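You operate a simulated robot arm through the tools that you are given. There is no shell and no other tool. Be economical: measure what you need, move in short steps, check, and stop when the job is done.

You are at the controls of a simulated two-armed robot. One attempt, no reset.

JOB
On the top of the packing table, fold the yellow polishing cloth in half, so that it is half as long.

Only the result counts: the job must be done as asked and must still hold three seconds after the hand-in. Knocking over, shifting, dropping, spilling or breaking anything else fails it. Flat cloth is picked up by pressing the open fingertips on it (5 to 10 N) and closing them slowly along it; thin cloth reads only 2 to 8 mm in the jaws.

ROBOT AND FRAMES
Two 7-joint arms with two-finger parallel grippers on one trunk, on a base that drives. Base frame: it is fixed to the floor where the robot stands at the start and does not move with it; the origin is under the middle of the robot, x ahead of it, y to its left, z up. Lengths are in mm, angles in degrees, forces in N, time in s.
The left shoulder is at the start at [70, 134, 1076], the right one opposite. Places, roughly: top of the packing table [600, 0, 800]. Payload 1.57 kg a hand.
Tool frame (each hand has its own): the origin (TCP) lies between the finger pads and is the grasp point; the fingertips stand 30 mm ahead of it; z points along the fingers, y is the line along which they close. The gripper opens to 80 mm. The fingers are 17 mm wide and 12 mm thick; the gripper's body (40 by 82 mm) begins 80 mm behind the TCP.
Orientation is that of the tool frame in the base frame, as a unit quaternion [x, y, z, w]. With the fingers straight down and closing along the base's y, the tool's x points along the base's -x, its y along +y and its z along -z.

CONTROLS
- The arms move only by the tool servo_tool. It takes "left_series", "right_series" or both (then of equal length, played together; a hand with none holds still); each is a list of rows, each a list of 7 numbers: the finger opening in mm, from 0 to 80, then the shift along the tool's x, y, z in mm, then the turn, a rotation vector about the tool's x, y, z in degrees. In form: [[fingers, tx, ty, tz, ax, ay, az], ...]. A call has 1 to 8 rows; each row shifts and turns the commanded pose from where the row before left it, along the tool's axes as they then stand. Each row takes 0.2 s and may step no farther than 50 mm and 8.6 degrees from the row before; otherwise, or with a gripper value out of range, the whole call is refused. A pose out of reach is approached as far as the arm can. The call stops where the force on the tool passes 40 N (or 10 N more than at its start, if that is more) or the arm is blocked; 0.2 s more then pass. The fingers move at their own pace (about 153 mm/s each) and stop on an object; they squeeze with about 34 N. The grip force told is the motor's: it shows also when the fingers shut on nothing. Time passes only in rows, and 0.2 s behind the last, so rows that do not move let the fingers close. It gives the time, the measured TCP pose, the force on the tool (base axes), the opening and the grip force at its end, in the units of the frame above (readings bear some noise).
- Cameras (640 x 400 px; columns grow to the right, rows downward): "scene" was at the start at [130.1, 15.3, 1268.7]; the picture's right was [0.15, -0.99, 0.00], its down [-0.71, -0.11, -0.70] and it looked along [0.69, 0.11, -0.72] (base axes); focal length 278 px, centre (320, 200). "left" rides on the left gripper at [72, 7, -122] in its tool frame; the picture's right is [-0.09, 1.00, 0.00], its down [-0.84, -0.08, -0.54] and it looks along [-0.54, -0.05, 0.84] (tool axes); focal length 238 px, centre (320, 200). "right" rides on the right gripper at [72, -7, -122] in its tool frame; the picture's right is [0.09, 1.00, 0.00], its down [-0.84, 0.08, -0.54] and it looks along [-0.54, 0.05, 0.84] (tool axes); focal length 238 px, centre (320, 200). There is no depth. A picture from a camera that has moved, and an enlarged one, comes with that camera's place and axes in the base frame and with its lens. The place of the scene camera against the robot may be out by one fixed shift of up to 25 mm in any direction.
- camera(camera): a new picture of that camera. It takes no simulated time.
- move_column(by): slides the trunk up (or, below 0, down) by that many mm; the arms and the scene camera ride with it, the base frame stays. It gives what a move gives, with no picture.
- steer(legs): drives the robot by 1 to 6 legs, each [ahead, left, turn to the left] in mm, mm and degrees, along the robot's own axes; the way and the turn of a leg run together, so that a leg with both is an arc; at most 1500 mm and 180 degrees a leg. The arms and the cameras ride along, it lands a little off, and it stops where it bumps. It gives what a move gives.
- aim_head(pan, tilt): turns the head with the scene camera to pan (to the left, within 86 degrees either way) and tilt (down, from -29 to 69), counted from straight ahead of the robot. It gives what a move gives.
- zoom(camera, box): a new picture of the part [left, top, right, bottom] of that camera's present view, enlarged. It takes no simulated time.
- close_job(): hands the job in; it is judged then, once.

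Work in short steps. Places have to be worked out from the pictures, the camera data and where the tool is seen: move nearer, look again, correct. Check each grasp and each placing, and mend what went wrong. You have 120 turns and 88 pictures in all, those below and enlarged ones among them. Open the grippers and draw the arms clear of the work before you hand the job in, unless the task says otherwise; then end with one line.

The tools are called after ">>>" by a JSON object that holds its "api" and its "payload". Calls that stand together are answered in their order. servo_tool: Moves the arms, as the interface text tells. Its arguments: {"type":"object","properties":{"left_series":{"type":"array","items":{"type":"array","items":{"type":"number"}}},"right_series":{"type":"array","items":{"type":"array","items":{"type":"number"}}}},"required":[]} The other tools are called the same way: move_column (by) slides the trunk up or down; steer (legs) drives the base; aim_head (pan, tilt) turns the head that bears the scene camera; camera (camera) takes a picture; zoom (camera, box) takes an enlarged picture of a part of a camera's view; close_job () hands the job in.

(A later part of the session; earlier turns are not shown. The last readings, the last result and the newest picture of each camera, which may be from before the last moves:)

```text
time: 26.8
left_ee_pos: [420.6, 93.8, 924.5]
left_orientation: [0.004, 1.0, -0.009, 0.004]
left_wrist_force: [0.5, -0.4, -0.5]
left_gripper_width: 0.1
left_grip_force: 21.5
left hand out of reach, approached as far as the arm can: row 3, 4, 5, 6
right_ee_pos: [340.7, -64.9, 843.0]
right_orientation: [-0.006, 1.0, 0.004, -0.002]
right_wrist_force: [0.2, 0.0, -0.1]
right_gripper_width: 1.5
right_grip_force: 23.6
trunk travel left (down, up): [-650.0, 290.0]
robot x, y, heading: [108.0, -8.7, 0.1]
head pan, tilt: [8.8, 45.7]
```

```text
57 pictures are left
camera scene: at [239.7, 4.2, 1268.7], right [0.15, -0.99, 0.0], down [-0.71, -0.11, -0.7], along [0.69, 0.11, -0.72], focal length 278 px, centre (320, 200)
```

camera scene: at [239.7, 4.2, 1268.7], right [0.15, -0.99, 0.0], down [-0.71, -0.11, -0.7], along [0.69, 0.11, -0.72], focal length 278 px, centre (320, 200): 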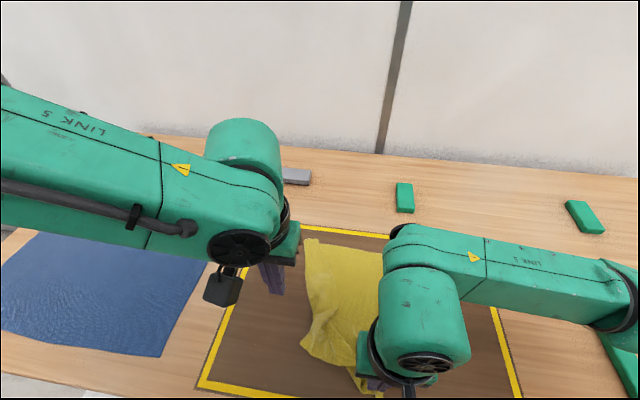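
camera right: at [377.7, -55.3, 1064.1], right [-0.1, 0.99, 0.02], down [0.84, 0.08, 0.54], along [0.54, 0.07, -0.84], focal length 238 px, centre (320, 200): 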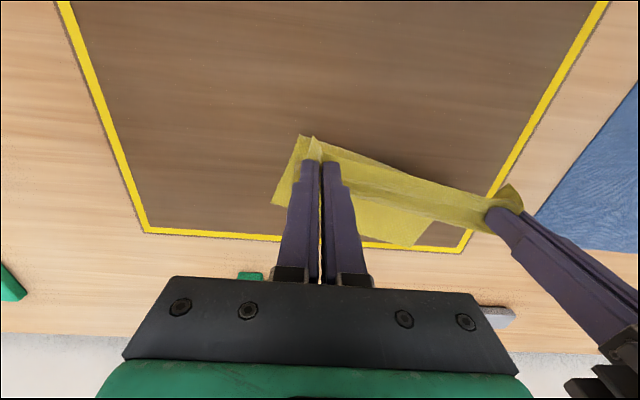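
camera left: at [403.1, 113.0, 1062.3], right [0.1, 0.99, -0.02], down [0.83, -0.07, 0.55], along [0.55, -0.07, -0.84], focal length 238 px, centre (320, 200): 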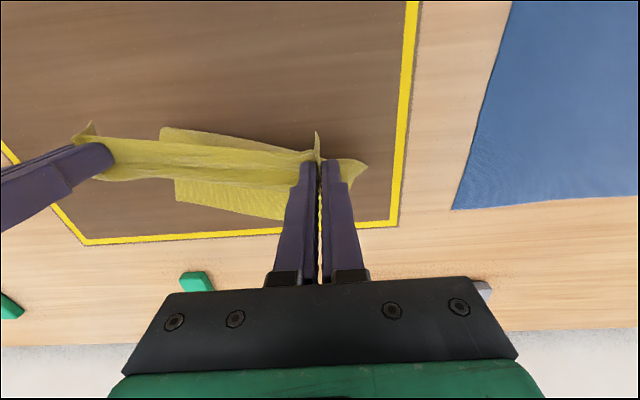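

The left lost the cloth near its limit, so I'll set the right corner down, release it and raise both hands.

>>> {"api": "servo_tool", "payload": {"left_series": [[0, 0, 0, 0, 0, 0, 0], [0, 0, 0, 0, 0, 0, 0], [10, 0, 0, 0, 0, 0, 0], [30, 0, 5, -5, 0, 0, 0], [30, 0, 10, -20, 0, 0, 0], [30, 0, 10, -30, 0, 0, 0]], "right_series": [[0, 10, 0, 5, 0, 0, 0], [0, 5, 0, 4, 0, 0, 0], [10, 0, 0, 0, 0, 0, 0], [30, 0, 0, -5, 0, 0, 0], [30, 0, -10, -30, 0, 0, 0], [30, 0, -20, -40, 0, 0, 0]]}}

>>> {"api": "steer", "payload": {"legs": [[-110, 10, 0]]}}

>>> {"api": "camera", "payload": {"camera": "scene"}}

>>> {"api": "camera", "payload": {"camera": "right"}}

>>> {"api": "camera", "payload": {"camera": "left"}}

```text
time: 27.4
left_ee_pos: [419.3, 92.3, 925.3]
left_orientation: [0.004, 1.0, -0.009, 0.004]
left_wrist_force: [-0.2, -0.6, 0.4]
left_gripper_width: 0.0
left_grip_force: 21.0
right_ee_pos: [330.7, -65.0, 836.2]
right_orientation: [-0.002, 1.0, 0.005, 0.002]
right_wrist_force: [2.3, -0.2, -1.1]
right_gripper_width: 1.8
right_grip_force: 23.1
trunk travel left (down, up): [-650.0, 290.0]
robot x, y, heading: [111.2, -9.2, 0.1]
head pan, tilt: [8.8, 45.7]
stopped in row 2 (right hand): the force on the tool passed its limit (the readings are from after the stop); the commanded pose is now the measured one
```

```text
time: 28.6
left_ee_pos: [312.9, 102.0, 924.2]
left_orientation: [0.005, 1.0, -0.009, 0.003]
left_wrist_force: [0.0, -0.2, -0.1]
left_gripper_width: 0.0
left_grip_force: 21.2
right_ee_pos: [223.8, -55.9, 835.1]
right_orientation: [-0.002, 1.0, 0.006, 0.002]
right_wrist_force: [6.3, -1.6, -1.6]
right_gripper_width: 1.7
right_grip_force: 23.1
trunk travel left (down, up): [-650.0, 290.0]
robot x, y, heading: [-0.1, -2.2, -0.3]
head pan, tilt: [8.8, 45.7]
```

```text
56 pictures are left
camera scene: at [133.0, 13.2, 1268.7], right [0.15, -0.99, 0.0], down [-0.71, -0.11, -0.7], along [0.69, 0.1, -0.72], focal length 278 px, centre (320, 200)
```

scene: 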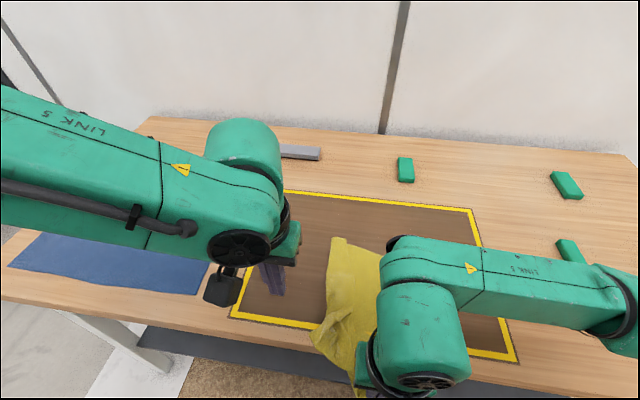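

```text
55 pictures are left
camera right: at [151.0, -63.8, 956.8], right [-0.1, 1.0, 0.01], down [0.83, 0.07, 0.55], along [0.54, 0.06, -0.84], focal length 238 px, centre (320, 200)
```

right: 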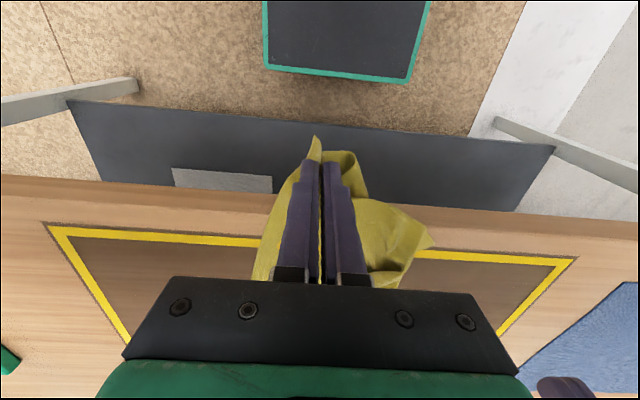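

```text
54 pictures are left
camera left: at [240.6, 109.8, 1046.2], right [0.1, 0.99, -0.02], down [0.83, -0.07, 0.55], along [0.55, -0.07, -0.84], focal length 238 px, centre (320, 200)
```

left: 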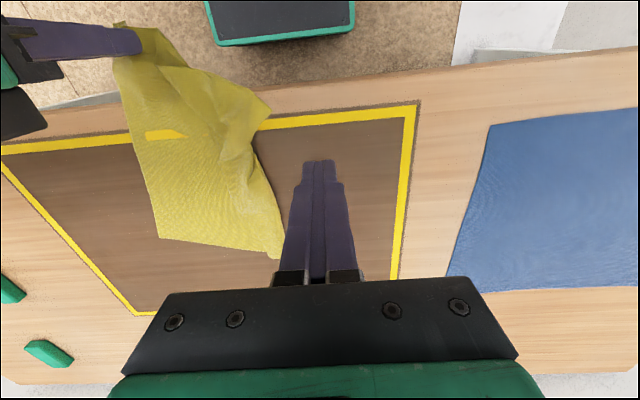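

I should not have batched that: the release was cut off and the drive dragged the cloth over the near table edge. The right still holds it, so I'll lift the corner, bring it forward over the tabletop, and move the left hand out to the side.

>>> {"api": "servo_tool", "payload": {"left_series": [[0, 0, 15, -10, 0, 0, 0], [20, 0, 20, -10, 0, 0, 0], [30, -10, 20, -10, 0, 0, 0], [30, -20, 20, -5, 0, 0, 0], [30, -20, 20, 0, 0, 0, 0], [30, -20, 0, 0, 0, 0, 0]], "right_series": [[0, 0, 0, -20, 0, 0, 0], [0, -5, 0, -25, 0, 0, 0], [0, -25, 0, -5, 0, 0, 0], [0, -30, 0, 0, 0, 0, 0], [0, -30, 0, 0, 0, 0, 0], [0, 0, 0, 20, 0, 0, 0]]}}

>>> {"api": "camera", "payload": {"camera": "scene"}}

>>> {"api": "camera", "payload": {"camera": "right"}}

>>> {"api": "camera", "payload": {"camera": "left"}}

```text
time: 30.0
left_ee_pos: [386.8, 195.2, 958.3]
left_orientation: [0.004, 1.0, -0.008, 0.003]
left_wrist_force: [0.6, 0.0, 0.2]
left_gripper_width: 29.8
left_grip_force: 0.0
right_ee_pos: [313.2, -53.2, 865.1]
right_orientation: [-0.003, 1.0, 0.006, 0.001]
right_wrist_force: [0.3, 0.3, -0.4]
right_gripper_width: 1.7
right_grip_force: 23.5
trunk travel left (down, up): [-650.0, 290.0]
robot x, y, heading: [5.4, -4.6, 0.0]
head pan, tilt: [8.8, 45.7]
```

```text
53 pictures are left
camera scene: at [133.8, 12.4, 1268.6], right [0.15, -0.99, 0.0], down [-0.71, -0.11, -0.7], along [0.69, 0.11, -0.72], focal length 278 px, centre (320, 200)
```

scene: 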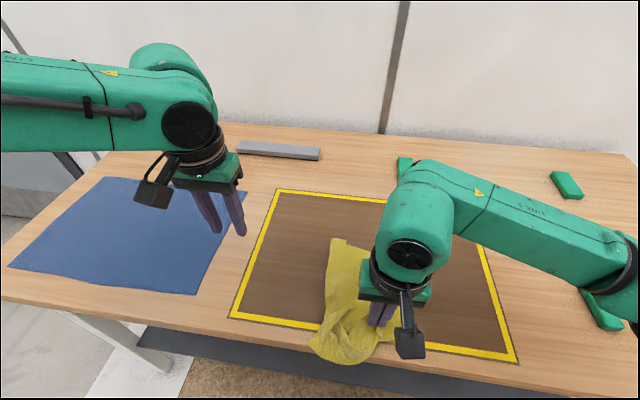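

```text
52 pictures are left
camera right: at [241.1, -61.6, 986.3], right [-0.1, 1.0, 0.01], down [0.83, 0.07, 0.55], along [0.54, 0.06, -0.84], focal length 238 px, centre (320, 200)
```

right: 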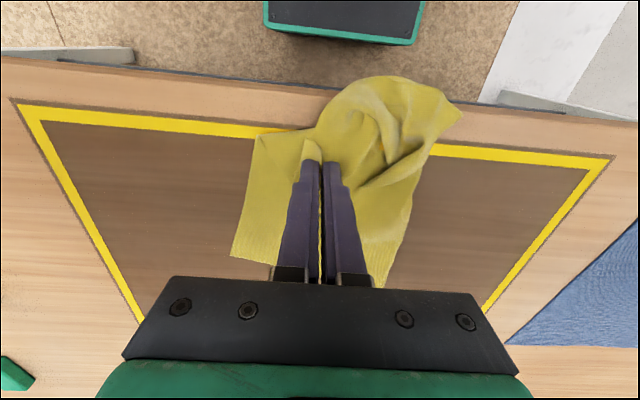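

```text
51 pictures are left
camera left: at [312.4, 203.2, 1080.6], right [0.1, 0.99, -0.02], down [0.83, -0.07, 0.55], along [0.54, -0.07, -0.84], focal length 238 px, centre (320, 200)
```

left: 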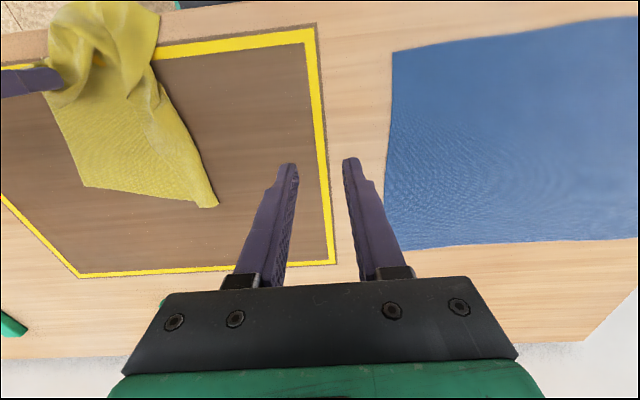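

The whole cloth is on the table again. I'll lower the right hand, release, and back away upward; then I'll drag the cloth flat from its far corners.

>>> {"api": "servo_tool", "payload": {"right_series": [[0, 0, 0, 15, 0, 0, 0], [0, 0, 0, 8, 0, 0, 0], [15, 0, 0, 0, 0, 0, 0], [40, 0, 0, 0, 0, 0, 0]]}}

```text
time: 31.0
left_ee_pos: [384.0, 195.9, 958.8]
left_orientation: [0.005, 1.0, -0.009, 0.003]
left_wrist_force: [-0.2, 0.0, 0.0]
left_gripper_width: 30.1
left_grip_force: 0.0
right_ee_pos: [314.6, -53.8, 844.5]
right_orientation: [-0.001, 1.0, 0.005, 0.002]
right_wrist_force: [-0.2, -0.5, 0.2]
right_gripper_width: 39.5
right_grip_force: 0.1
trunk travel left (down, up): [-650.0, 290.0]
robot x, y, heading: [2.0, -2.8, -0.2]
head pan, tilt: [8.8, 45.7]
```

Released. I raise the right hand and yaw both hands 90° (cameras outward).

>>> {"api": "servo_tool", "payload": {"left_series": [[30, 0, 0, 0, 0, 0, 0], [30, 0, 0, 0, 0, 0, 0], [30, 0, 0, 0, 0, 0, 8.5], [30, 0, 0, 0, 0, 0, 8.5], [30, 0, 0, 0, 0, 0, 8.5], [30, 0, 0, 0, 0, 0, 8.5], [30, 0, 0, 0, 0, 0, 8.5]], "right_series": [[40, 0, 0, -35, 0, 0, 0], [30, -20, -30, -35, 0, 0, 0], [30, -20, -30, -30, 0, 0, -8.5], [30, 0, 0, 0, 0, 0, -8.5], [30, 0, 0, 0, 0, 0, -8.5], [30, 0, 0, 0, 0, 0, -8.5], [30, 0, 0, 0, 0, 0, -8.5]]}}

>>> {"api": "servo_tool", "payload": {"left_series": [[30, 0, 0, 0, 0, 0, 8.5], [30, 0, 0, 0, 0, 0, 8.5], [30, 0, 0, 0, 0, 0, 8.5], [30, 0, 0, 0, 0, 0, 8.5], [30, 0, 0, 0, 0, 0, 8.5], [30, 0, 0, 0, 0, 0, 5], [30, 0, 0, 0, 0, 0, 0]], "right_series": [[30, 0, 0, 0, 0, 0, -8.5], [30, 0, 0, 0, 0, 0, -8.5], [30, 0, 0, 0, 0, 0, -8.5], [30, 0, 0, 0, 0, 0, -8.5], [30, 0, 0, 0, 0, 0, -8.5], [30, 0, 0, 0, 0, 0, -5], [30, 0, 0, 0, 0, 0, 0]]}}

>>> {"api": "camera", "payload": {"camera": "scene"}}

```text
refused: row 2 steps farther than a row can; nothing moved
```

```text
time: 32.6
left_ee_pos: [383.5, 196.6, 958.6]
left_orientation: [0.407, 0.913, -0.008, 0.008]
left_wrist_force: [-0.6, -0.4, -0.2]
left_gripper_width: 29.9
left_grip_force: 0.0
right_ee_pos: [315.1, -54.9, 843.4]
right_orientation: [-0.406, 0.914, 0.004, 0.004]
right_wrist_force: [-0.2, -0.3, -0.1]
right_gripper_width: 30.0
right_grip_force: 0.1
trunk travel left (down, up): [-650.0, 290.0]
robot x, y, heading: [3.3, -3.0, -0.1]
head pan, tilt: [8.8, 45.7]
```

```text
50 pictures are left
camera scene: at [132.6, 13.3, 1268.7], right [0.15, -0.99, 0.0], down [-0.71, -0.11, -0.7], along [0.69, 0.1, -0.72], focal length 278 px, centre (320, 200)
```

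scene: 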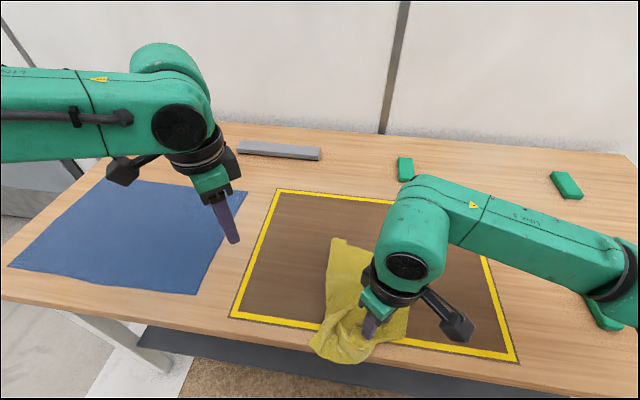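

The first call was refused, but the second yawed both 47° safely. Now I lift the right and finish the yaw.

>>> {"api": "servo_tool", "payload": {"left_series": [[30, 0, 0, 0, 0, 0, 8.5], [30, 0, 0, 0, 0, 0, 8.5], [30, 0, 0, 0, 0, 0, 8.5], [30, 0, 0, 0, 0, 0, 8.5], [30, 0, 0, 0, 0, 0, 8], [30, 0, 0, 0, 0, 0, 0]], "right_series": [[30, 0, 0, -40, 0, 0, 0], [30, 0, 0, -40, 0, 0, -8.5], [30, 0, 0, -30, 0, 0, -8.5], [30, 0, 0, 0, 0, 0, -8.5], [30, 0, 0, 0, 0, 0, -8.5], [30, 0, 0, 0, 0, 0, -8.5]]}}

```text
time: 34.0
left_ee_pos: [383.7, 195.9, 959.0]
left_orientation: [0.708, 0.706, -0.005, 0.01]
left_wrist_force: [-0.2, 0.1, -0.1]
left_gripper_width: 29.9
left_grip_force: 0.2
right_ee_pos: [313.4, -56.4, 952.8]
right_orientation: [-0.576, 0.817, 0.003, 0.005]
right_wrist_force: [0.4, 0.5, -0.3]
right_gripper_width: 29.8
right_grip_force: 0.2
right hand out of reach, approached as far as the arm can: row 5, 6
trunk travel left (down, up): [-650.0, 290.0]
robot x, y, heading: [0.3, -0.7, -0.1]
head pan, tilt: [8.8, 45.7]
```

The right hit a joint limit close to the body; I'll move it outward and forward, then finish its yaw.

>>> {"api": "servo_tool", "payload": {"right_series": [[30, 24.5, -30, 0, 0, 0, 0], [30, 24.5, -30, 0, 0, 0, 0], [30, 24.5, -30, 0, 0, 0, 0], [30, 0, 0, 0, 0, 0, -8.5], [30, 0, 0, 0, 0, 0, -8.5], [30, 0, 0, 0, 0, 0, -3], [30, 0, 0, 0, 0, 0, 0]]}}

>>> {"api": "camera", "payload": {"camera": "scene"}}

>>> {"api": "camera", "payload": {"camera": "left"}}

>>> {"api": "camera", "payload": {"camera": "right"}}

```text
time: 35.6
left_ee_pos: [384.4, 196.3, 958.2]
left_orientation: [0.707, 0.707, -0.004, 0.009]
left_wrist_force: [-0.4, -0.1, -0.5]
left_gripper_width: 29.9
left_grip_force: 0.1
right_ee_pos: [315.8, -63.8, 955.0]
right_orientation: [-0.574, 0.818, 0.003, 0.005]
right_wrist_force: [0.3, 1.0, -0.7]
right_gripper_width: 30.2
right_grip_force: 0.1
right hand out of reach, approached as far as the arm can: row 1, 2, 3, 4, 5, 6
trunk travel left (down, up): [-650.0, 290.0]
robot x, y, heading: [3.4, 0.6, 0.0]
head pan, tilt: [8.8, 45.7]
```

```text
49 pictures are left
camera scene: at [132.6, 13.3, 1268.7], right [0.15, -0.99, 0.0], down [-0.71, -0.11, -0.7], along [0.69, 0.1, -0.72], focal length 278 px, centre (320, 200)
```

scene: 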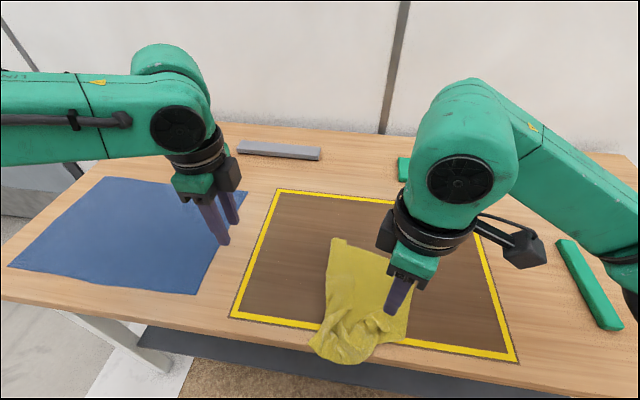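

```text
48 pictures are left
camera left: at [389.3, 269.1, 1079.2], right [1.0, -0.09, 0.01], down [-0.08, -0.83, 0.56], along [-0.04, -0.56, -0.83], focal length 238 px, centre (320, 200)
```

left: 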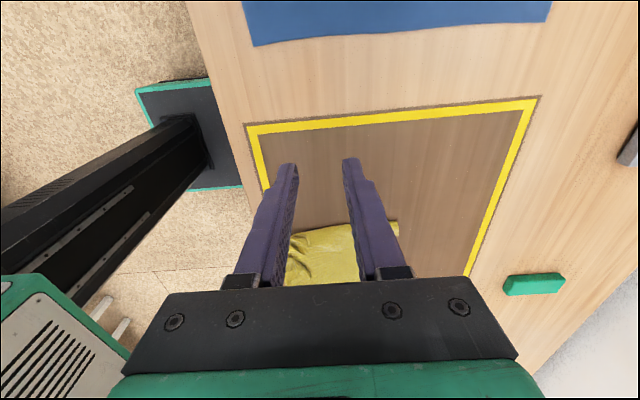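

```text
47 pictures are left
camera right: at [295.0, -135.1, 1075.7], right [-0.97, 0.25, 0.0], down [0.21, 0.81, 0.55], along [0.14, 0.53, -0.83], focal length 238 px, centre (320, 200)
```

right: 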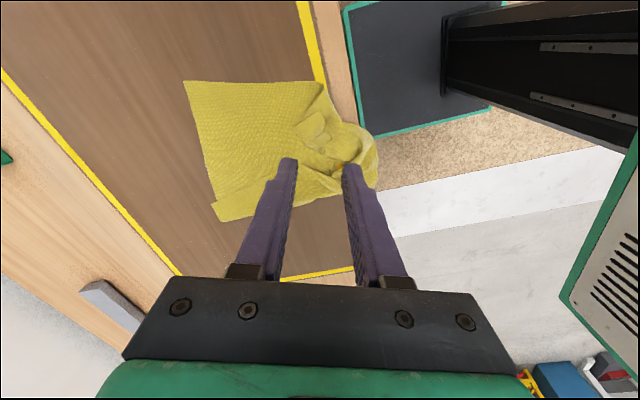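

The right's yaw command overshot (110°); I'll undo 20° of it and see if it settles at 90° in its outward position.

>>> {"api": "servo_tool", "payload": {"right_series": [[30, 0, 0, 0, 0, 0, 8.5], [30, 0, 0, 0, 0, 0, 8.5], [30, 0, 0, 0, 0, 0, 3], [30, 0, 0, 0, 0, 0, 0], [30, 0, 0, 0, 0, 0, 0]]}}

```text
time: 36.8
left_ee_pos: [383.7, 196.0, 958.4]
left_orientation: [0.708, 0.706, -0.005, 0.01]
left_wrist_force: [0.4, 0.4, 0.0]
left_gripper_width: 29.9
left_grip_force: 0.1
right_ee_pos: [313.7, -67.6, 956.2]
right_orientation: [-0.423, 0.906, 0.004, 0.004]
right_wrist_force: [0.2, 0.4, -0.8]
right_gripper_width: 29.8
right_grip_force: 0.1
trunk travel left (down, up): [-650.0, 290.0]
robot x, y, heading: [0.6, 0.1, -0.4]
head pan, tilt: [8.8, 45.7]
```

The command rebases to the measured pose: yaw is now −50°. I move the right outward and forward first, then yaw 40° more.

>>> {"api": "servo_tool", "payload": {"right_series": [[30, 10.5, -39, 0, 0, 0, 0], [30, 10.5, -39, 0, 0, 0, 0], [30, 10.5, -39, 0, 0, 0, 0], [30, 0, 0, 0, 0, 0, -8.5], [30, 0, 0, 0, 0, 0, -8.5], [30, 0, 0, 0, 0, 0, -8.5], [30, 0, 0, 0, 0, 0, -8.5], [30, 0, 0, 0, 0, 0, -6]]}}

```text
time: 38.6
left_ee_pos: [383.6, 196.6, 957.3]
left_orientation: [0.707, 0.707, -0.004, 0.01]
left_wrist_force: [-0.6, -0.2, 0.2]
left_gripper_width: 30.1
left_grip_force: 0.0
right_ee_pos: [323.7, -81.2, 874.2]
right_orientation: [-0.575, 0.815, -0.052, 0.051]
right_wrist_force: [-0.6, -0.2, 0.1]
right_gripper_width: 30.0
right_grip_force: 0.1
right hand out of reach, approached as far as the arm can: row 3, 4, 5, 6, 7, 8
trunk travel left (down, up): [-650.0, 290.0]
robot x, y, heading: [2.4, -1.2, -0.2]
head pan, tilt: [8.8, 45.7]
```

The right wrist sticks at about −70° yaw. I'll undo its yaw and raise it, then try the other way.

>>> {"api": "servo_tool", "payload": {"right_series": [[30, 0, 0, -20, 0, 0, 8.5], [30, 0, 0, -20, 0, 0, 8.5], [30, 0, 0, -20, 0, 0, 8.5], [30, 0, 0, -20, 0, 0, 8.5], [30, 0, 0, 0, 0, 0, 8.5], [30, 0, 0, 0, 0, 0, 8.5], [30, 0, 0, 0, 0, 0, 8.5], [30, 0, 0, 0, 0, 0, 8.5]]}}

```text
time: 40.4
left_ee_pos: [383.9, 195.9, 958.8]
left_orientation: [0.707, 0.707, -0.005, 0.009]
left_wrist_force: [-0.5, 0.6, 0.2]
left_gripper_width: 29.9
left_grip_force: 0.0
right_ee_pos: [313.7, -78.6, 954.0]
right_orientation: [-0.018, 0.997, -0.015, 0.072]
right_wrist_force: [-0.2, -0.3, 0.4]
right_gripper_width: 30.0
right_grip_force: 0.0
trunk travel left (down, up): [-650.0, 290.0]
robot x, y, heading: [0.2, -4.0, 0.0]
head pan, tilt: [8.8, 45.7]
```

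Yaw is undone with an 8° pitch left over; I'll correct it and move to the comfortable starting spot, then yaw the positive way.

>>> {"api": "servo_tool", "payload": {"right_series": [[30, 0, 0, 0, 0, 8.2, 0], [30, -35, -26, 0, 0, 0, 0], [30, -35, -26, 0, 0, 0, 0], [30, -35, -26, 0, 0, 0, 0], [30, 0, 0, 0, 0, 0, 8.5], [30, 0, 0, 0, 0, 0, 8.5], [30, 0, 0, 0, 0, 0, 8.5], [30, 0, 0, 0, 0, 0, 8.5]]}}

```text
time: 42.2
left_ee_pos: [384.6, 196.5, 958.1]
left_orientation: [0.707, 0.707, -0.004, 0.009]
left_wrist_force: [0.0, 0.3, 0.9]
left_gripper_width: 30.1
left_grip_force: 0.1
right_ee_pos: [420.5, -151.7, 956.2]
right_orientation: [0.274, 0.962, -0.016, 0.005]
right_wrist_force: [0.0, -0.1, -1.6]
right_gripper_width: 30.0
right_grip_force: 0.1
trunk travel left (down, up): [-650.0, 290.0]
robot x, y, heading: [3.1, -3.1, -0.2]
head pan, tilt: [8.8, 45.7]
```

Works fine that way; continuing to +90°.

>>> {"api": "servo_tool", "payload": {"right_series": [[30, 0, 0, 0, 0, 0, 8.4], [30, 0, 0, 0, 0, 0, 8.4], [30, 0, 0, 0, 0, 0, 8.4], [30, 0, 0, 0, 0, 0, 8.4], [30, 0, 0, 0, 0, 0, 8.4], [30, 0, 0, 0, 0, 0, 8.4], [30, 0, 0, 0, 0, 0, 8]]}}

>>> {"api": "camera", "payload": {"camera": "scene"}}

>>> {"api": "camera", "payload": {"camera": "right"}}

```text
time: 43.8
left_ee_pos: [383.7, 195.5, 956.8]
left_orientation: [0.707, 0.707, -0.004, 0.009]
left_wrist_force: [0.5, 0.5, 0.2]
left_gripper_width: 30.1
left_grip_force: 0.1
right_ee_pos: [420.7, -151.4, 956.2]
right_orientation: [0.709, 0.705, -0.011, 0.011]
right_wrist_force: [0.0, -0.9, -1.0]
right_gripper_width: 30.0
right_grip_force: 0.0
trunk travel left (down, up): [-650.0, 290.0]
robot x, y, heading: [2.7, 1.2, -0.1]
head pan, tilt: [8.8, 45.7]
```

```text
46 pictures are left
camera scene: at [132.6, 13.3, 1268.7], right [0.15, -0.99, 0.0], down [-0.71, -0.11, -0.7], along [0.69, 0.1, -0.72], focal length 278 px, centre (320, 200)
```

scene: 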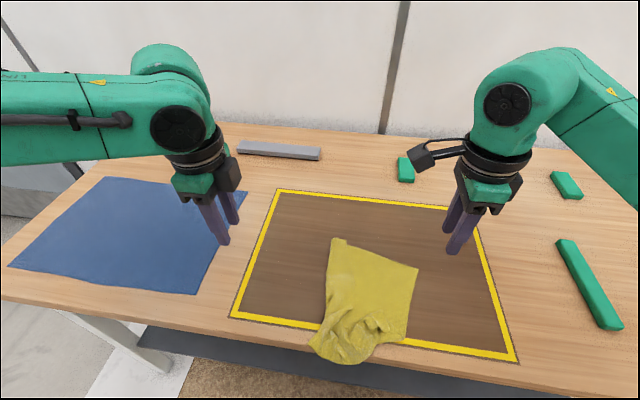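

```text
45 pictures are left
camera right: at [413.9, -75.1, 1075.5], right [1.0, 0.09, 0.0], down [0.07, -0.82, 0.57], along [0.05, -0.57, -0.82], focal length 238 px, centre (320, 200)
```

right: 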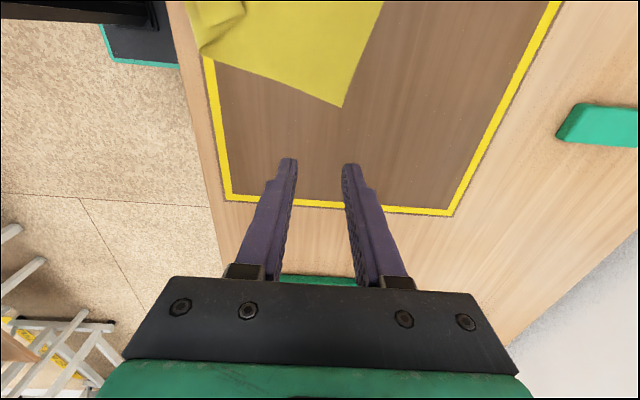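

Both hands are now yawed to close along x. A zoom on the cloth.

>>> {"api": "zoom", "payload": {"camera": "scene", "box": [270, 220, 460, 370]}}

```text
2.67 times, centred on (365, 295) of scene
camera zoom: at [132.6, 13.3, 1268.7], right [0.15, -0.99, 0.0], down [-0.71, -0.11, -0.7], along [0.69, 0.1, -0.72], focal length 741 px, centre (200, -53)
```

zoom: 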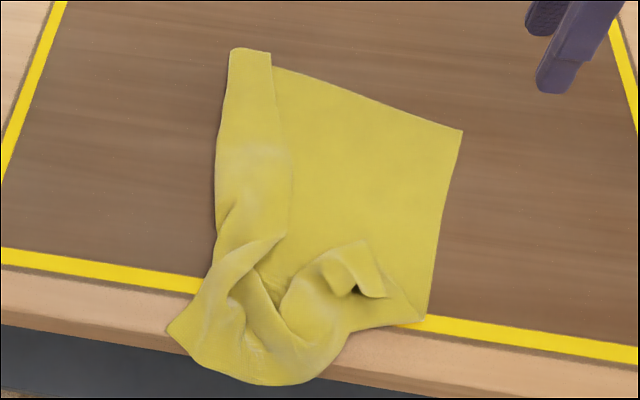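

The far-left corner is folded over (its flap about 25 mm wide) and the near part is crumpled. My plan is to pinch both far corners, lift the cloth so it hangs free, then lay its lower half and fold. The base must be centred better, so I drive 55 ahead and 45 right.

>>> {"api": "steer", "payload": {"legs": [[55, -45, 0]]}}

```text
time: 44.8
left_ee_pos: [438.9, 150.4, 958.9]
left_orientation: [0.707, 0.708, -0.003, 0.01]
left_wrist_force: [0.0, 0.7, -0.3]
left_gripper_width: 29.8
left_grip_force: 0.0
right_ee_pos: [475.8, -196.0, 957.0]
right_orientation: [0.707, 0.707, -0.011, 0.012]
right_wrist_force: [0.3, 0.9, 0.3]
right_gripper_width: 30.1
right_grip_force: 0.1
trunk travel left (down, up): [-650.0, 290.0]
robot x, y, heading: [56.4, -46.4, -0.3]
head pan, tilt: [8.8, 45.7]
```

Now both hands go above their pinch points, left (460, 22) and right (428, −108).

>>> {"api": "servo_tool", "payload": {"left_series": [[22, -32, 5.3, 24, 0, 0, 0], [22, -32, 5.3, 24, 0, 0, 0], [22, -32, 5.3, 24, 0, 0, 0], [22, -32, 5.3, 24, 0, 0, 0], [22, 0, 0, 0, 0, 0, 0]], "right_series": [[22, 22, -12, 24, 0, 0, 0], [22, 22, -12, 24, 0, 0, 0], [22, 22, -12, 24, 0, 0, 0], [22, 22, -12, 24, 0, 0, 0], [22, 0, 0, 0, 0, 0, 0]]}}

>>> {"api": "camera", "payload": {"camera": "left"}}

>>> {"api": "camera", "payload": {"camera": "right"}}

```text
time: 46.0
left_ee_pos: [462.4, 19.8, 866.4]
left_orientation: [0.707, 0.707, -0.004, 0.01]
left_wrist_force: [-0.2, -0.2, -0.1]
left_gripper_width: 21.9
left_grip_force: 0.0
right_ee_pos: [425.5, -113.0, 857.1]
right_orientation: [0.708, 0.706, -0.011, 0.012]
right_wrist_force: [-0.8, 0.1, 0.1]
right_gripper_width: 22.0
right_grip_force: 0.1
trunk travel left (down, up): [-650.0, 290.0]
robot x, y, heading: [53.6, -47.8, -0.1]
head pan, tilt: [8.8, 45.7]
```

```text
43 pictures are left
camera left: at [466.9, 91.8, 987.3], right [1.0, -0.09, 0.01], down [-0.08, -0.83, 0.56], along [-0.04, -0.56, -0.83], focal length 238 px, centre (320, 200)
```

left: 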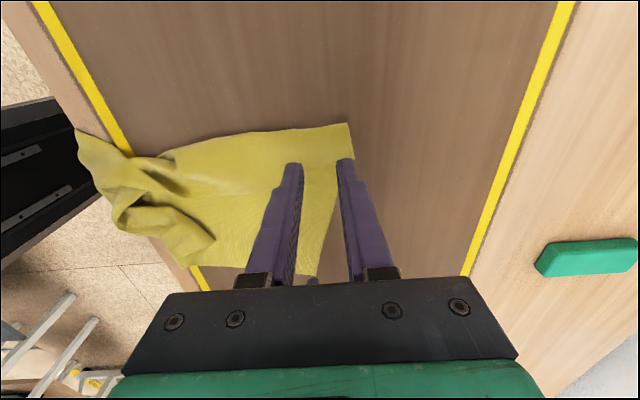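

```text
42 pictures are left
camera right: at [418.8, -36.5, 975.9], right [1.0, 0.09, 0.0], down [0.07, -0.82, 0.57], along [0.05, -0.57, -0.82], focal length 238 px, centre (320, 200)
```

right: 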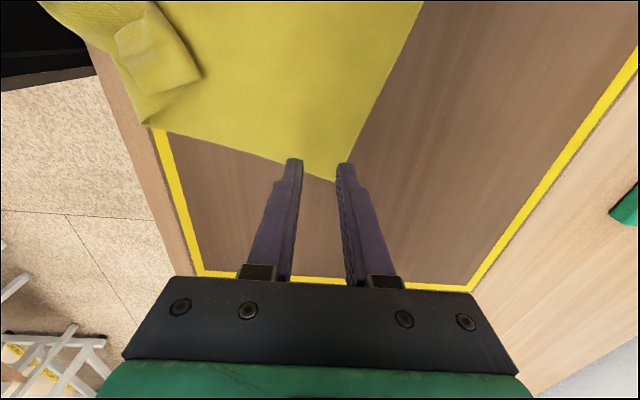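

Positions look right; small corrections and descend to just above the cloth.

>>> {"api": "servo_tool", "payload": {"left_series": [[22, 4, 0, 10, 0, 0, 0], [22, 0, 0, 10, 0, 0, 0], [22, 0, 0, 9, 0, 0, 0], [22, 0, 0, 0, 0, 0, 0]], "right_series": [[22, 4, 1, 8, 0, 0, 0], [22, 0, 0, 8, 0, 0, 0], [22, 0, 0, 6, 0, 0, 0], [22, 0, 0, 0, 0, 0, 0]]}}

```text
time: 47.0
left_ee_pos: [462.5, 23.7, 838.8]
left_orientation: [0.707, 0.707, -0.004, 0.01]
left_wrist_force: [-0.1, 0.3, 0.2]
left_gripper_width: 21.8
left_grip_force: 0.1
right_ee_pos: [429.7, -109.9, 835.7]
right_orientation: [0.708, 0.706, -0.01, 0.011]
right_wrist_force: [0.8, -0.2, -0.3]
right_gripper_width: 21.9
right_grip_force: 0.0
trunk travel left (down, up): [-650.0, 290.0]
robot x, y, heading: [54.8, -46.8, 0.0]
head pan, tilt: [8.8, 45.7]
```

Down in smaller steps.

>>> {"api": "servo_tool", "payload": {"left_series": [[22, 0, 0, 2, 0, 0, 0], [22, 0, 0, 2, 0, 0, 0], [22, 0, 0, 0, 0, 0, 0]], "right_series": [[22, 0, 0, 2, 0, 0, 0], [22, 0, 0, 1, 0, 0, 0], [22, 0, 0, 0, 0, 0, 0]]}}

```text
time: 47.8
left_ee_pos: [461.9, 23.2, 832.3]
left_orientation: [0.707, 0.707, -0.005, 0.01]
left_wrist_force: [0.5, 0.8, 0.5]
left_gripper_width: 22.3
left_grip_force: 0.0
right_ee_pos: [429.1, -109.5, 832.5]
right_orientation: [0.708, 0.706, -0.012, 0.012]
right_wrist_force: [-0.2, -0.4, -0.4]
right_gripper_width: 22.0
right_grip_force: 0.1
trunk travel left (down, up): [-650.0, 290.0]
robot x, y, heading: [55.7, -47.5, -0.2]
head pan, tilt: [8.8, 45.7]
```

>>> {"api": "servo_tool", "payload": {"left_series": [[22, 0, 0, 1.2, 0, 0, 0], [22, 0, 0, 0, 0, 0, 0]], "right_series": [[22, 0, 0, 1.5, 0, 0, 0], [22, 0, 0, 0, 0, 0, 0]]}}

```text
time: 48.4
left_ee_pos: [460.8, 23.6, 832.5]
left_orientation: [0.707, 0.707, -0.003, 0.01]
left_wrist_force: [0.5, 1.1, 9.7]
left_gripper_width: 22.0
left_grip_force: 0.1
right_ee_pos: [429.6, -109.4, 832.3]
right_orientation: [0.707, 0.707, -0.011, 0.011]
right_wrist_force: [1.2, -0.7, 0.8]
right_gripper_width: 22.1
right_grip_force: 0.1
trunk travel left (down, up): [-650.0, 290.0]
robot x, y, heading: [59.6, -45.8, -0.2]
head pan, tilt: [8.8, 45.7]
```

The left presses at 10 N and the right has just begun to touch. I'll close the left slowly while pressing the right 1 mm more.

>>> {"api": "servo_tool", "payload": {"left_series": [[19, 0, 0, 0, 0, 0, 0], [16, 0, 0, 0, 0, 0, 0], [13, 0, 0, 0, 0, 0, 0], [10, 0, 0, 0, 0, 0, 0], [7, 0, 0, 0, 0, 0, 0], [4, 0, 0, 0, 0, 0, 0], [0, 0, 0, 0, 0, 0, 0], [0, 0, 0, 0, 0, 0, 0]], "right_series": [[22, 0, 0, 0.8, 0, 0, 0], [22, 0, 0, 0, 0, 0, 0], [22, 0, 0, 0, 0, 0, 0], [22, 0, 0, 0, 0, 0, 0], [22, 0, 0, 0, 0, 0, 0], [22, 0, 0, 0, 0, 0, 0], [22, 0, 0, 0, 0, 0, 0], [22, 0, 0, 0, 0, 0, 0]]}}

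```text
time: 50.2
left_ee_pos: [461.8, 23.2, 831.0]
left_orientation: [0.708, 0.706, -0.003, 0.011]
left_wrist_force: [1.3, -0.3, 15.2]
left_gripper_width: 1.9
left_grip_force: 23.6
right_ee_pos: [427.4, -108.7, 831.7]
right_orientation: [0.708, 0.706, -0.01, 0.012]
right_wrist_force: [-0.2, 0.9, 0.2]
right_gripper_width: 22.1
right_grip_force: 0.0
trunk travel left (down, up): [-650.0, 290.0]
robot x, y, heading: [54.3, -50.0, -0.2]
head pan, tilt: [8.8, 45.7]
```

Left has 1.9 mm, likely just the top layer, which is the true corner. Pressing the right more.

>>> {"api": "servo_tool", "payload": {"right_series": [[22, 0, 0, 1.2, 0, 0, 0], [22, 0, 0, 0, 0, 0, 0]]}}

```text
time: 50.8
left_ee_pos: [460.6, 23.1, 831.2]
left_orientation: [0.708, 0.707, -0.002, 0.01]
left_wrist_force: [2.6, -0.4, 12.4]
left_gripper_width: 1.8
left_grip_force: 23.7
right_ee_pos: [427.5, -109.4, 831.9]
right_orientation: [0.708, 0.706, -0.01, 0.013]
right_wrist_force: [1.2, -1.6, 11.2]
right_gripper_width: 22.0
right_grip_force: 0.0
trunk travel left (down, up): [-650.0, 290.0]
robot x, y, heading: [58.1, -48.7, 0.1]
head pan, tilt: [8.8, 45.7]
```

11 N on the right: closing slowly.

>>> {"api": "servo_tool", "payload": {"right_series": [[19, 0, 0, 0, 0, 0, 0], [16, 0, 0, 0, 0, 0, 0], [13, 0, 0, 0, 0, 0, 0], [10, 0, 0, 0, 0, 0, 0], [7, 0, 0, 0, 0, 0, 0], [4, 0, 0, 0, 0, 0, 0], [0, 0, 0, 0, 0, 0, 0], [0, 0, 0, 0, 0, 0, 0]]}}

```text
time: 52.6
left_ee_pos: [458.7, 23.7, 832.0]
left_orientation: [0.707, 0.707, -0.004, 0.011]
left_wrist_force: [1.5, -2.0, 7.6]
left_gripper_width: 1.9
left_grip_force: 23.6
right_ee_pos: [427.6, -108.1, 831.9]
right_orientation: [0.708, 0.706, -0.01, 0.012]
right_wrist_force: [1.3, 0.3, 19.6]
right_gripper_width: 2.1
right_grip_force: 23.7
trunk travel left (down, up): [-650.0, 290.0]
robot x, y, heading: [60.7, -44.5, -0.1]
head pan, tilt: [8.8, 45.7]
```

Both hold cloth (1.9 and 2.1 mm). I'll lift with the trunk, 80 mm first.

>>> {"api": "move_column", "payload": {"by": 80}}

>>> {"api": "camera", "payload": {"camera": "left"}}

>>> {"api": "camera", "payload": {"camera": "scene"}}

```text
time: 53.8
left_ee_pos: [461.8, 23.0, 910.5]
left_orientation: [0.707, 0.707, -0.004, 0.008]
left_wrist_force: [0.2, -0.6, 0.6]
left_gripper_width: 2.0
left_grip_force: 23.6
right_ee_pos: [428.5, -108.6, 909.3]
right_orientation: [0.707, 0.707, -0.011, 0.011]
right_wrist_force: [0.8, 0.1, 0.1]
right_gripper_width: 1.8
right_grip_force: 23.3
trunk travel left (down, up): [-730.0, 210.0]
robot x, y, heading: [60.6, -49.3, 0.0]
head pan, tilt: [8.8, 45.7]
```

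```text
41 pictures are left
camera left: at [466.7, 96.4, 1031.6], right [1.0, -0.09, 0.01], down [-0.08, -0.83, 0.56], along [-0.04, -0.56, -0.83], focal length 238 px, centre (320, 200)
```

left: 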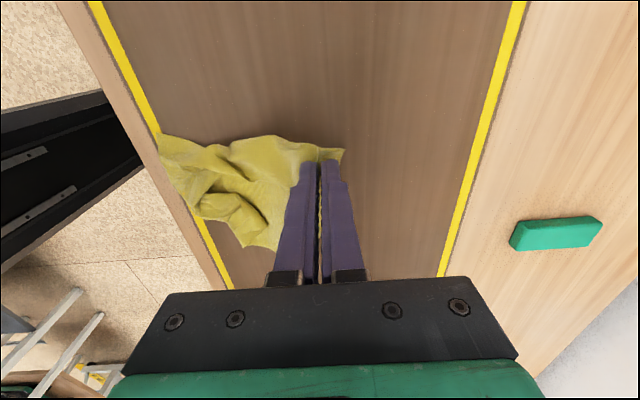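

```text
40 pictures are left
camera scene: at [187.6, -32.3, 1348.7], right [0.15, -0.99, 0.0], down [-0.71, -0.11, -0.7], along [0.69, 0.1, -0.72], focal length 278 px, centre (320, 200)
```

scene: 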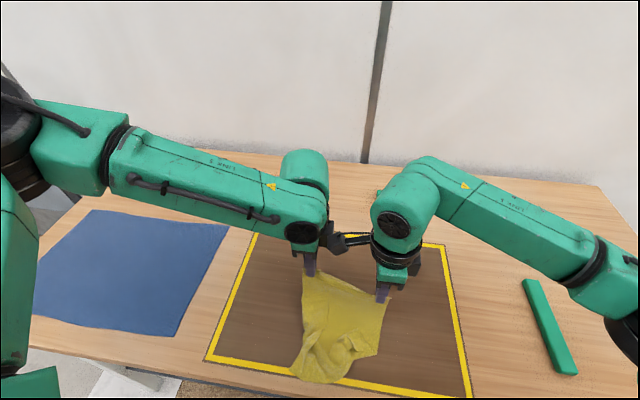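

Both corners are coming up. I'll raise the trunk 195 mm more so the cloth hangs free.

>>> {"api": "move_column", "payload": {"by": 195}}

>>> {"api": "servo_tool", "payload": {"left_series": [[0, 5, 0, 0, 0, 0, 0], [0, 5, 0, 0, 0, 0, 0], [0, 0, 0, 0, 0, 0, 0]], "right_series": [[0, -5, 5, 0, 0, 0, 0], [0, -5, 5, 0, 0, 0, 0], [0, 0, 0, 0, 0, 0, 0]]}}

>>> {"api": "camera", "payload": {"camera": "scene"}}

>>> {"api": "camera", "payload": {"camera": "left"}}

```text
time: 55.9
left_ee_pos: [462.2, 24.1, 1104.7]
left_orientation: [0.707, 0.707, -0.005, 0.009]
left_wrist_force: [0.0, -0.1, 0.3]
left_gripper_width: 2.0
left_grip_force: 23.8
right_ee_pos: [430.5, -108.6, 1105.1]
right_orientation: [0.708, 0.706, -0.01, 0.011]
right_wrist_force: [0.4, 0.0, 0.2]
right_gripper_width: 1.4
right_grip_force: 23.1
trunk travel left (down, up): [-925.0, 15.0]
robot x, y, heading: [57.6, -49.5, 0.1]
head pan, tilt: [8.8, 45.7]
```

```text
time: 56.7
left_ee_pos: [461.5, 30.9, 1103.2]
left_orientation: [0.707, 0.707, -0.004, 0.01]
left_wrist_force: [0.5, -1.2, 0.2]
left_gripper_width: 1.7
left_grip_force: 23.4
right_ee_pos: [438.9, -119.7, 1104.8]
right_orientation: [0.709, 0.705, -0.01, 0.011]
right_wrist_force: [1.8, 2.0, -0.1]
right_gripper_width: 1.7
right_grip_force: 23.3
trunk travel left (down, up): [-925.0, 15.0]
robot x, y, heading: [57.4, -47.5, -0.3]
head pan, tilt: [8.8, 45.7]
```

```text
39 pictures are left
camera scene: at [187.9, -32.2, 1543.7], right [0.15, -0.99, 0.0], down [-0.71, -0.11, -0.7], along [0.69, 0.1, -0.72], focal length 278 px, centre (320, 200)
```

scene: 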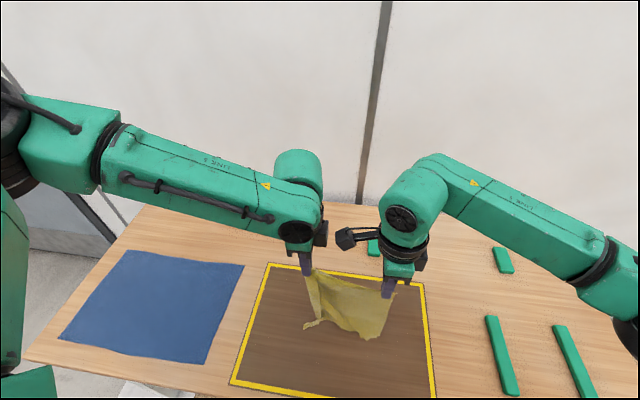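

```text
38 pictures are left
camera left: at [467.2, 105.3, 1225.7], right [1.0, -0.09, 0.01], down [-0.08, -0.83, 0.56], along [-0.04, -0.56, -0.83], focal length 238 px, centre (320, 200)
```

left: 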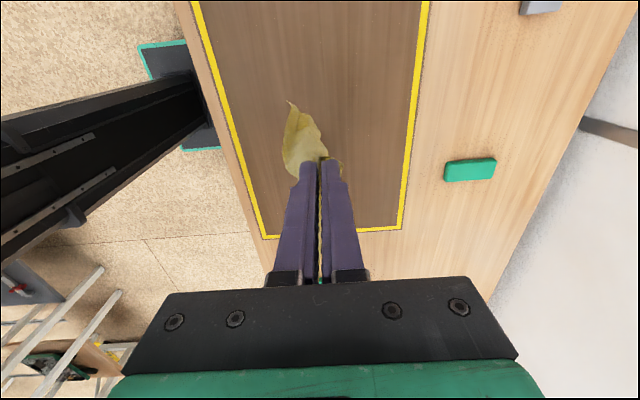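

The cloth hangs freely; zooming to see its shape.

>>> {"api": "zoom", "payload": {"camera": "scene", "box": [260, 240, 450, 360]}}

>>> {"api": "camera", "payload": {"camera": "right"}}

```text
3.33 times, centred on (355, 300) of scene
camera zoom: at [187.9, -32.2, 1543.7], right [0.15, -0.99, 0.0], down [-0.71, -0.11, -0.7], along [0.69, 0.1, -0.72], focal length 926 px, centre (203, -133)
```

zoom: 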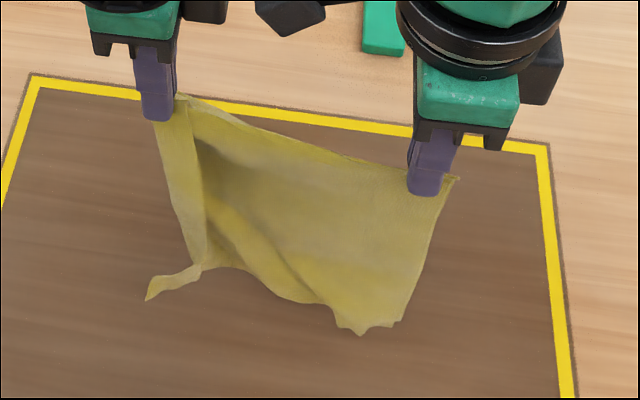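

```text
36 pictures are left
camera right: at [432.1, -42.7, 1223.3], right [1.0, 0.09, 0.0], down [0.07, -0.82, 0.57], along [0.05, -0.57, -0.82], focal length 238 px, centre (320, 200)
```

right: 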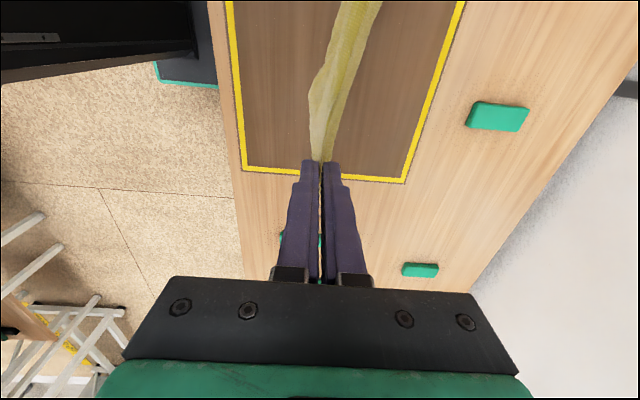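

It hangs with only mild crumples and the left side is mostly unfurled. I'll level the hands in x, drive back 100 mm, then lower it and drag it forward so that it lies flat.

>>> {"api": "servo_tool", "payload": {"left_series": [[0, 1, -10, 0, 0, 0, 0], [0, 1, -11, 0, 0, 0, 0], [0, 0, 0, 0, 0, 0, 0]]}}

>>> {"api": "steer", "payload": {"legs": [[-100, 20, 0]]}}

>>> {"api": "move_column", "payload": {"by": -75}}

>>> {"api": "camera", "payload": {"camera": "scene"}}

```text
time: 57.5
left_ee_pos: [440.3, 34.4, 1105.5]
left_orientation: [0.707, 0.707, -0.004, 0.009]
left_wrist_force: [0.1, -0.7, -0.2]
left_gripper_width: 1.7
left_grip_force: 23.6
right_ee_pos: [439.7, -119.2, 1104.6]
right_orientation: [0.707, 0.707, -0.011, 0.011]
right_wrist_force: [0.4, 1.3, -0.2]
right_gripper_width: 1.5
right_grip_force: 23.6
trunk travel left (down, up): [-925.0, 15.0]
robot x, y, heading: [60.9, -45.4, 0.1]
head pan, tilt: [8.8, 45.7]
```

```text
time: 58.6
left_ee_pos: [348.9, 54.1, 1104.0]
left_orientation: [0.707, 0.707, -0.005, 0.007]
left_wrist_force: [1.2, -0.5, -0.8]
left_gripper_width: 1.5
left_grip_force: 23.5
right_ee_pos: [347.3, -98.6, 1103.2]
right_orientation: [0.706, 0.708, -0.012, 0.01]
right_wrist_force: [0.5, 0.5, 0.6]
right_gripper_width: 1.6
right_grip_force: 23.6
trunk travel left (down, up): [-925.0, 15.0]
robot x, y, heading: [-42.7, -25.8, 0.0]
head pan, tilt: [8.8, 45.7]
```

```text
time: 59.8
left_ee_pos: [345.1, 54.6, 1031.2]
left_orientation: [0.707, 0.707, -0.003, 0.009]
left_wrist_force: [0.3, -1.1, -1.1]
left_gripper_width: 1.8
left_grip_force: 23.0
right_ee_pos: [342.7, -98.7, 1030.1]
right_orientation: [0.708, 0.706, -0.011, 0.011]
right_wrist_force: [-0.1, 0.8, -0.1]
right_gripper_width: 1.9
right_grip_force: 24.0
trunk travel left (down, up): [-850.0, 90.0]
robot x, y, heading: [-38.6, -24.8, 0.4]
head pan, tilt: [8.8, 45.7]
```

```text
35 pictures are left
camera scene: at [91.6, -12.1, 1468.6], right [0.15, -0.99, 0.0], down [-0.71, -0.11, -0.7], along [0.69, 0.11, -0.72], focal length 278 px, centre (320, 200)
```

scene: 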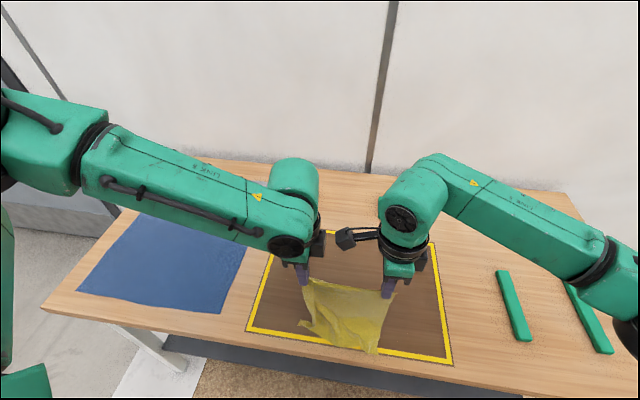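

The bottom edge is touching down near x≈345. I now alternate lowering and driving forward to lay it out taut.

>>> {"api": "steer", "payload": {"legs": [[40, 0, 0]]}}

>>> {"api": "move_column", "payload": {"by": -60}}

>>> {"api": "steer", "payload": {"legs": [[60, 0, 0]]}}

>>> {"api": "camera", "payload": {"camera": "scene"}}

```text
time: 60.6
left_ee_pos: [375.8, 55.4, 1033.0]
left_orientation: [0.706, 0.708, -0.001, 0.013]
left_wrist_force: [-0.8, 0.3, -0.2]
left_gripper_width: 1.8
left_grip_force: 24.0
right_ee_pos: [375.7, -98.7, 1033.0]
right_orientation: [0.708, 0.707, -0.008, 0.014]
right_wrist_force: [0.0, 0.7, 0.3]
right_gripper_width: 1.6
right_grip_force: 22.8
trunk travel left (down, up): [-850.0, 90.0]
robot x, y, heading: [-3.2, -27.6, -0.1]
head pan, tilt: [8.8, 45.7]
```

```text
time: 61.6
left_ee_pos: [383.8, 55.5, 970.8]
left_orientation: [0.707, 0.707, -0.004, 0.009]
left_wrist_force: [0.4, -0.5, 0.4]
left_gripper_width: 1.5
left_grip_force: 23.6
right_ee_pos: [381.9, -98.8, 968.8]
right_orientation: [0.707, 0.707, -0.01, 0.012]
right_wrist_force: [0.4, -0.1, 0.5]
right_gripper_width: 1.9
right_grip_force: 23.3
trunk travel left (down, up): [-790.0, 150.0]
robot x, y, heading: [0.2, -26.9, -0.1]
head pan, tilt: [8.8, 45.7]
```

```text
time: 62.6
left_ee_pos: [436.9, 55.8, 972.2]
left_orientation: [0.708, 0.707, -0.003, 0.01]
left_wrist_force: [-1.2, -0.1, -0.1]
left_gripper_width: 1.8
left_grip_force: 23.2
right_ee_pos: [435.7, -98.3, 971.3]
right_orientation: [0.708, 0.706, -0.009, 0.013]
right_wrist_force: [-0.1, 0.0, 0.3]
right_gripper_width: 2.0
right_grip_force: 23.3
trunk travel left (down, up): [-790.0, 150.0]
robot x, y, heading: [57.9, -25.9, -0.4]
head pan, tilt: [8.8, 45.7]
```

```text
34 pictures are left
camera scene: at [182.1, -11.9, 1409.4], right [0.15, -0.99, 0.0], down [-0.7, -0.11, -0.7], along [0.69, 0.11, -0.71], focal length 278 px, centre (320, 200)
```

scene: 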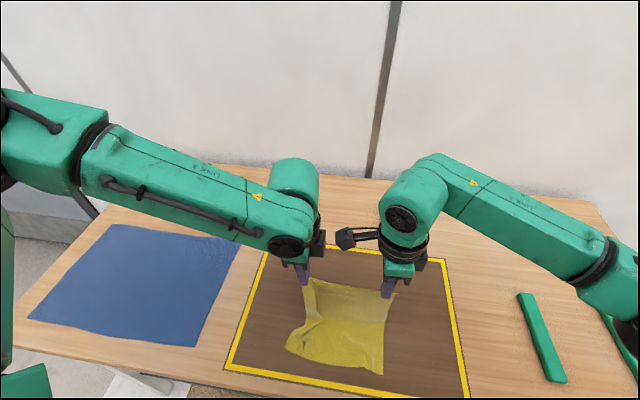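

It is spreading well. I continue lowering and advancing.

>>> {"api": "move_column", "payload": {"by": -60}}

>>> {"api": "steer", "payload": {"legs": [[45, 0, 0]]}}

>>> {"api": "camera", "payload": {"camera": "scene"}}

>>> {"api": "camera", "payload": {"camera": "left"}}

```text
time: 63.6
left_ee_pos: [441.5, 54.9, 911.5]
left_orientation: [0.707, 0.707, -0.003, 0.01]
left_wrist_force: [-0.7, -0.9, -0.9]
left_gripper_width: 2.1
left_grip_force: 23.5
right_ee_pos: [440.1, -98.3, 908.9]
right_orientation: [0.708, 0.706, -0.01, 0.011]
right_wrist_force: [0.6, 1.0, 0.3]
right_gripper_width: 1.8
right_grip_force: 23.4
trunk travel left (down, up): [-730.0, 210.0]
robot x, y, heading: [55.7, -28.8, -0.0]
head pan, tilt: [8.8, 45.7]
```

```text
time: 64.5
left_ee_pos: [484.4, 54.6, 911.1]
left_orientation: [0.707, 0.707, -0.003, 0.011]
left_wrist_force: [-1.1, -0.3, 0.4]
left_gripper_width: 1.8
left_grip_force: 23.4
right_ee_pos: [482.8, -98.4, 911.7]
right_orientation: [0.707, 0.707, -0.011, 0.012]
right_wrist_force: [-0.1, 0.5, 0.1]
right_gripper_width: 2.0
right_grip_force: 23.3
trunk travel left (down, up): [-730.0, 210.0]
robot x, y, heading: [104.7, -28.1, 0.1]
head pan, tilt: [8.8, 45.7]
```

```text
33 pictures are left
camera scene: at [229.9, -12.0, 1349.2], right [0.15, -0.99, 0.0], down [-0.71, -0.11, -0.7], along [0.69, 0.11, -0.71], focal length 278 px, centre (320, 200)
```

scene: 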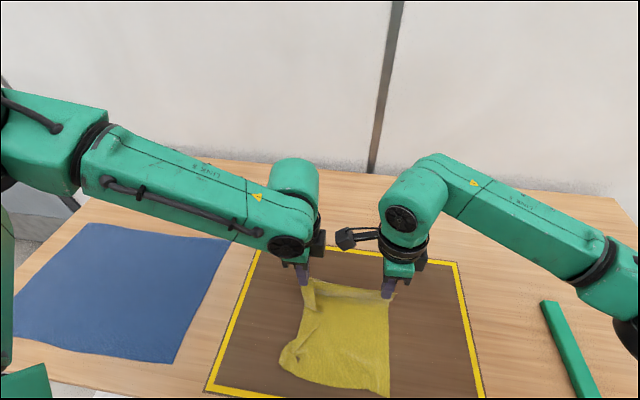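

```text
32 pictures are left
camera left: at [489.1, 127.6, 1033.0], right [1.0, -0.09, 0.01], down [-0.08, -0.83, 0.56], along [-0.04, -0.56, -0.83], focal length 238 px, centre (320, 200)
```

left: 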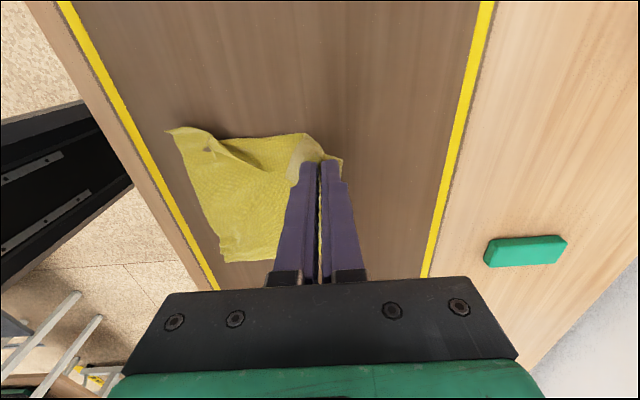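

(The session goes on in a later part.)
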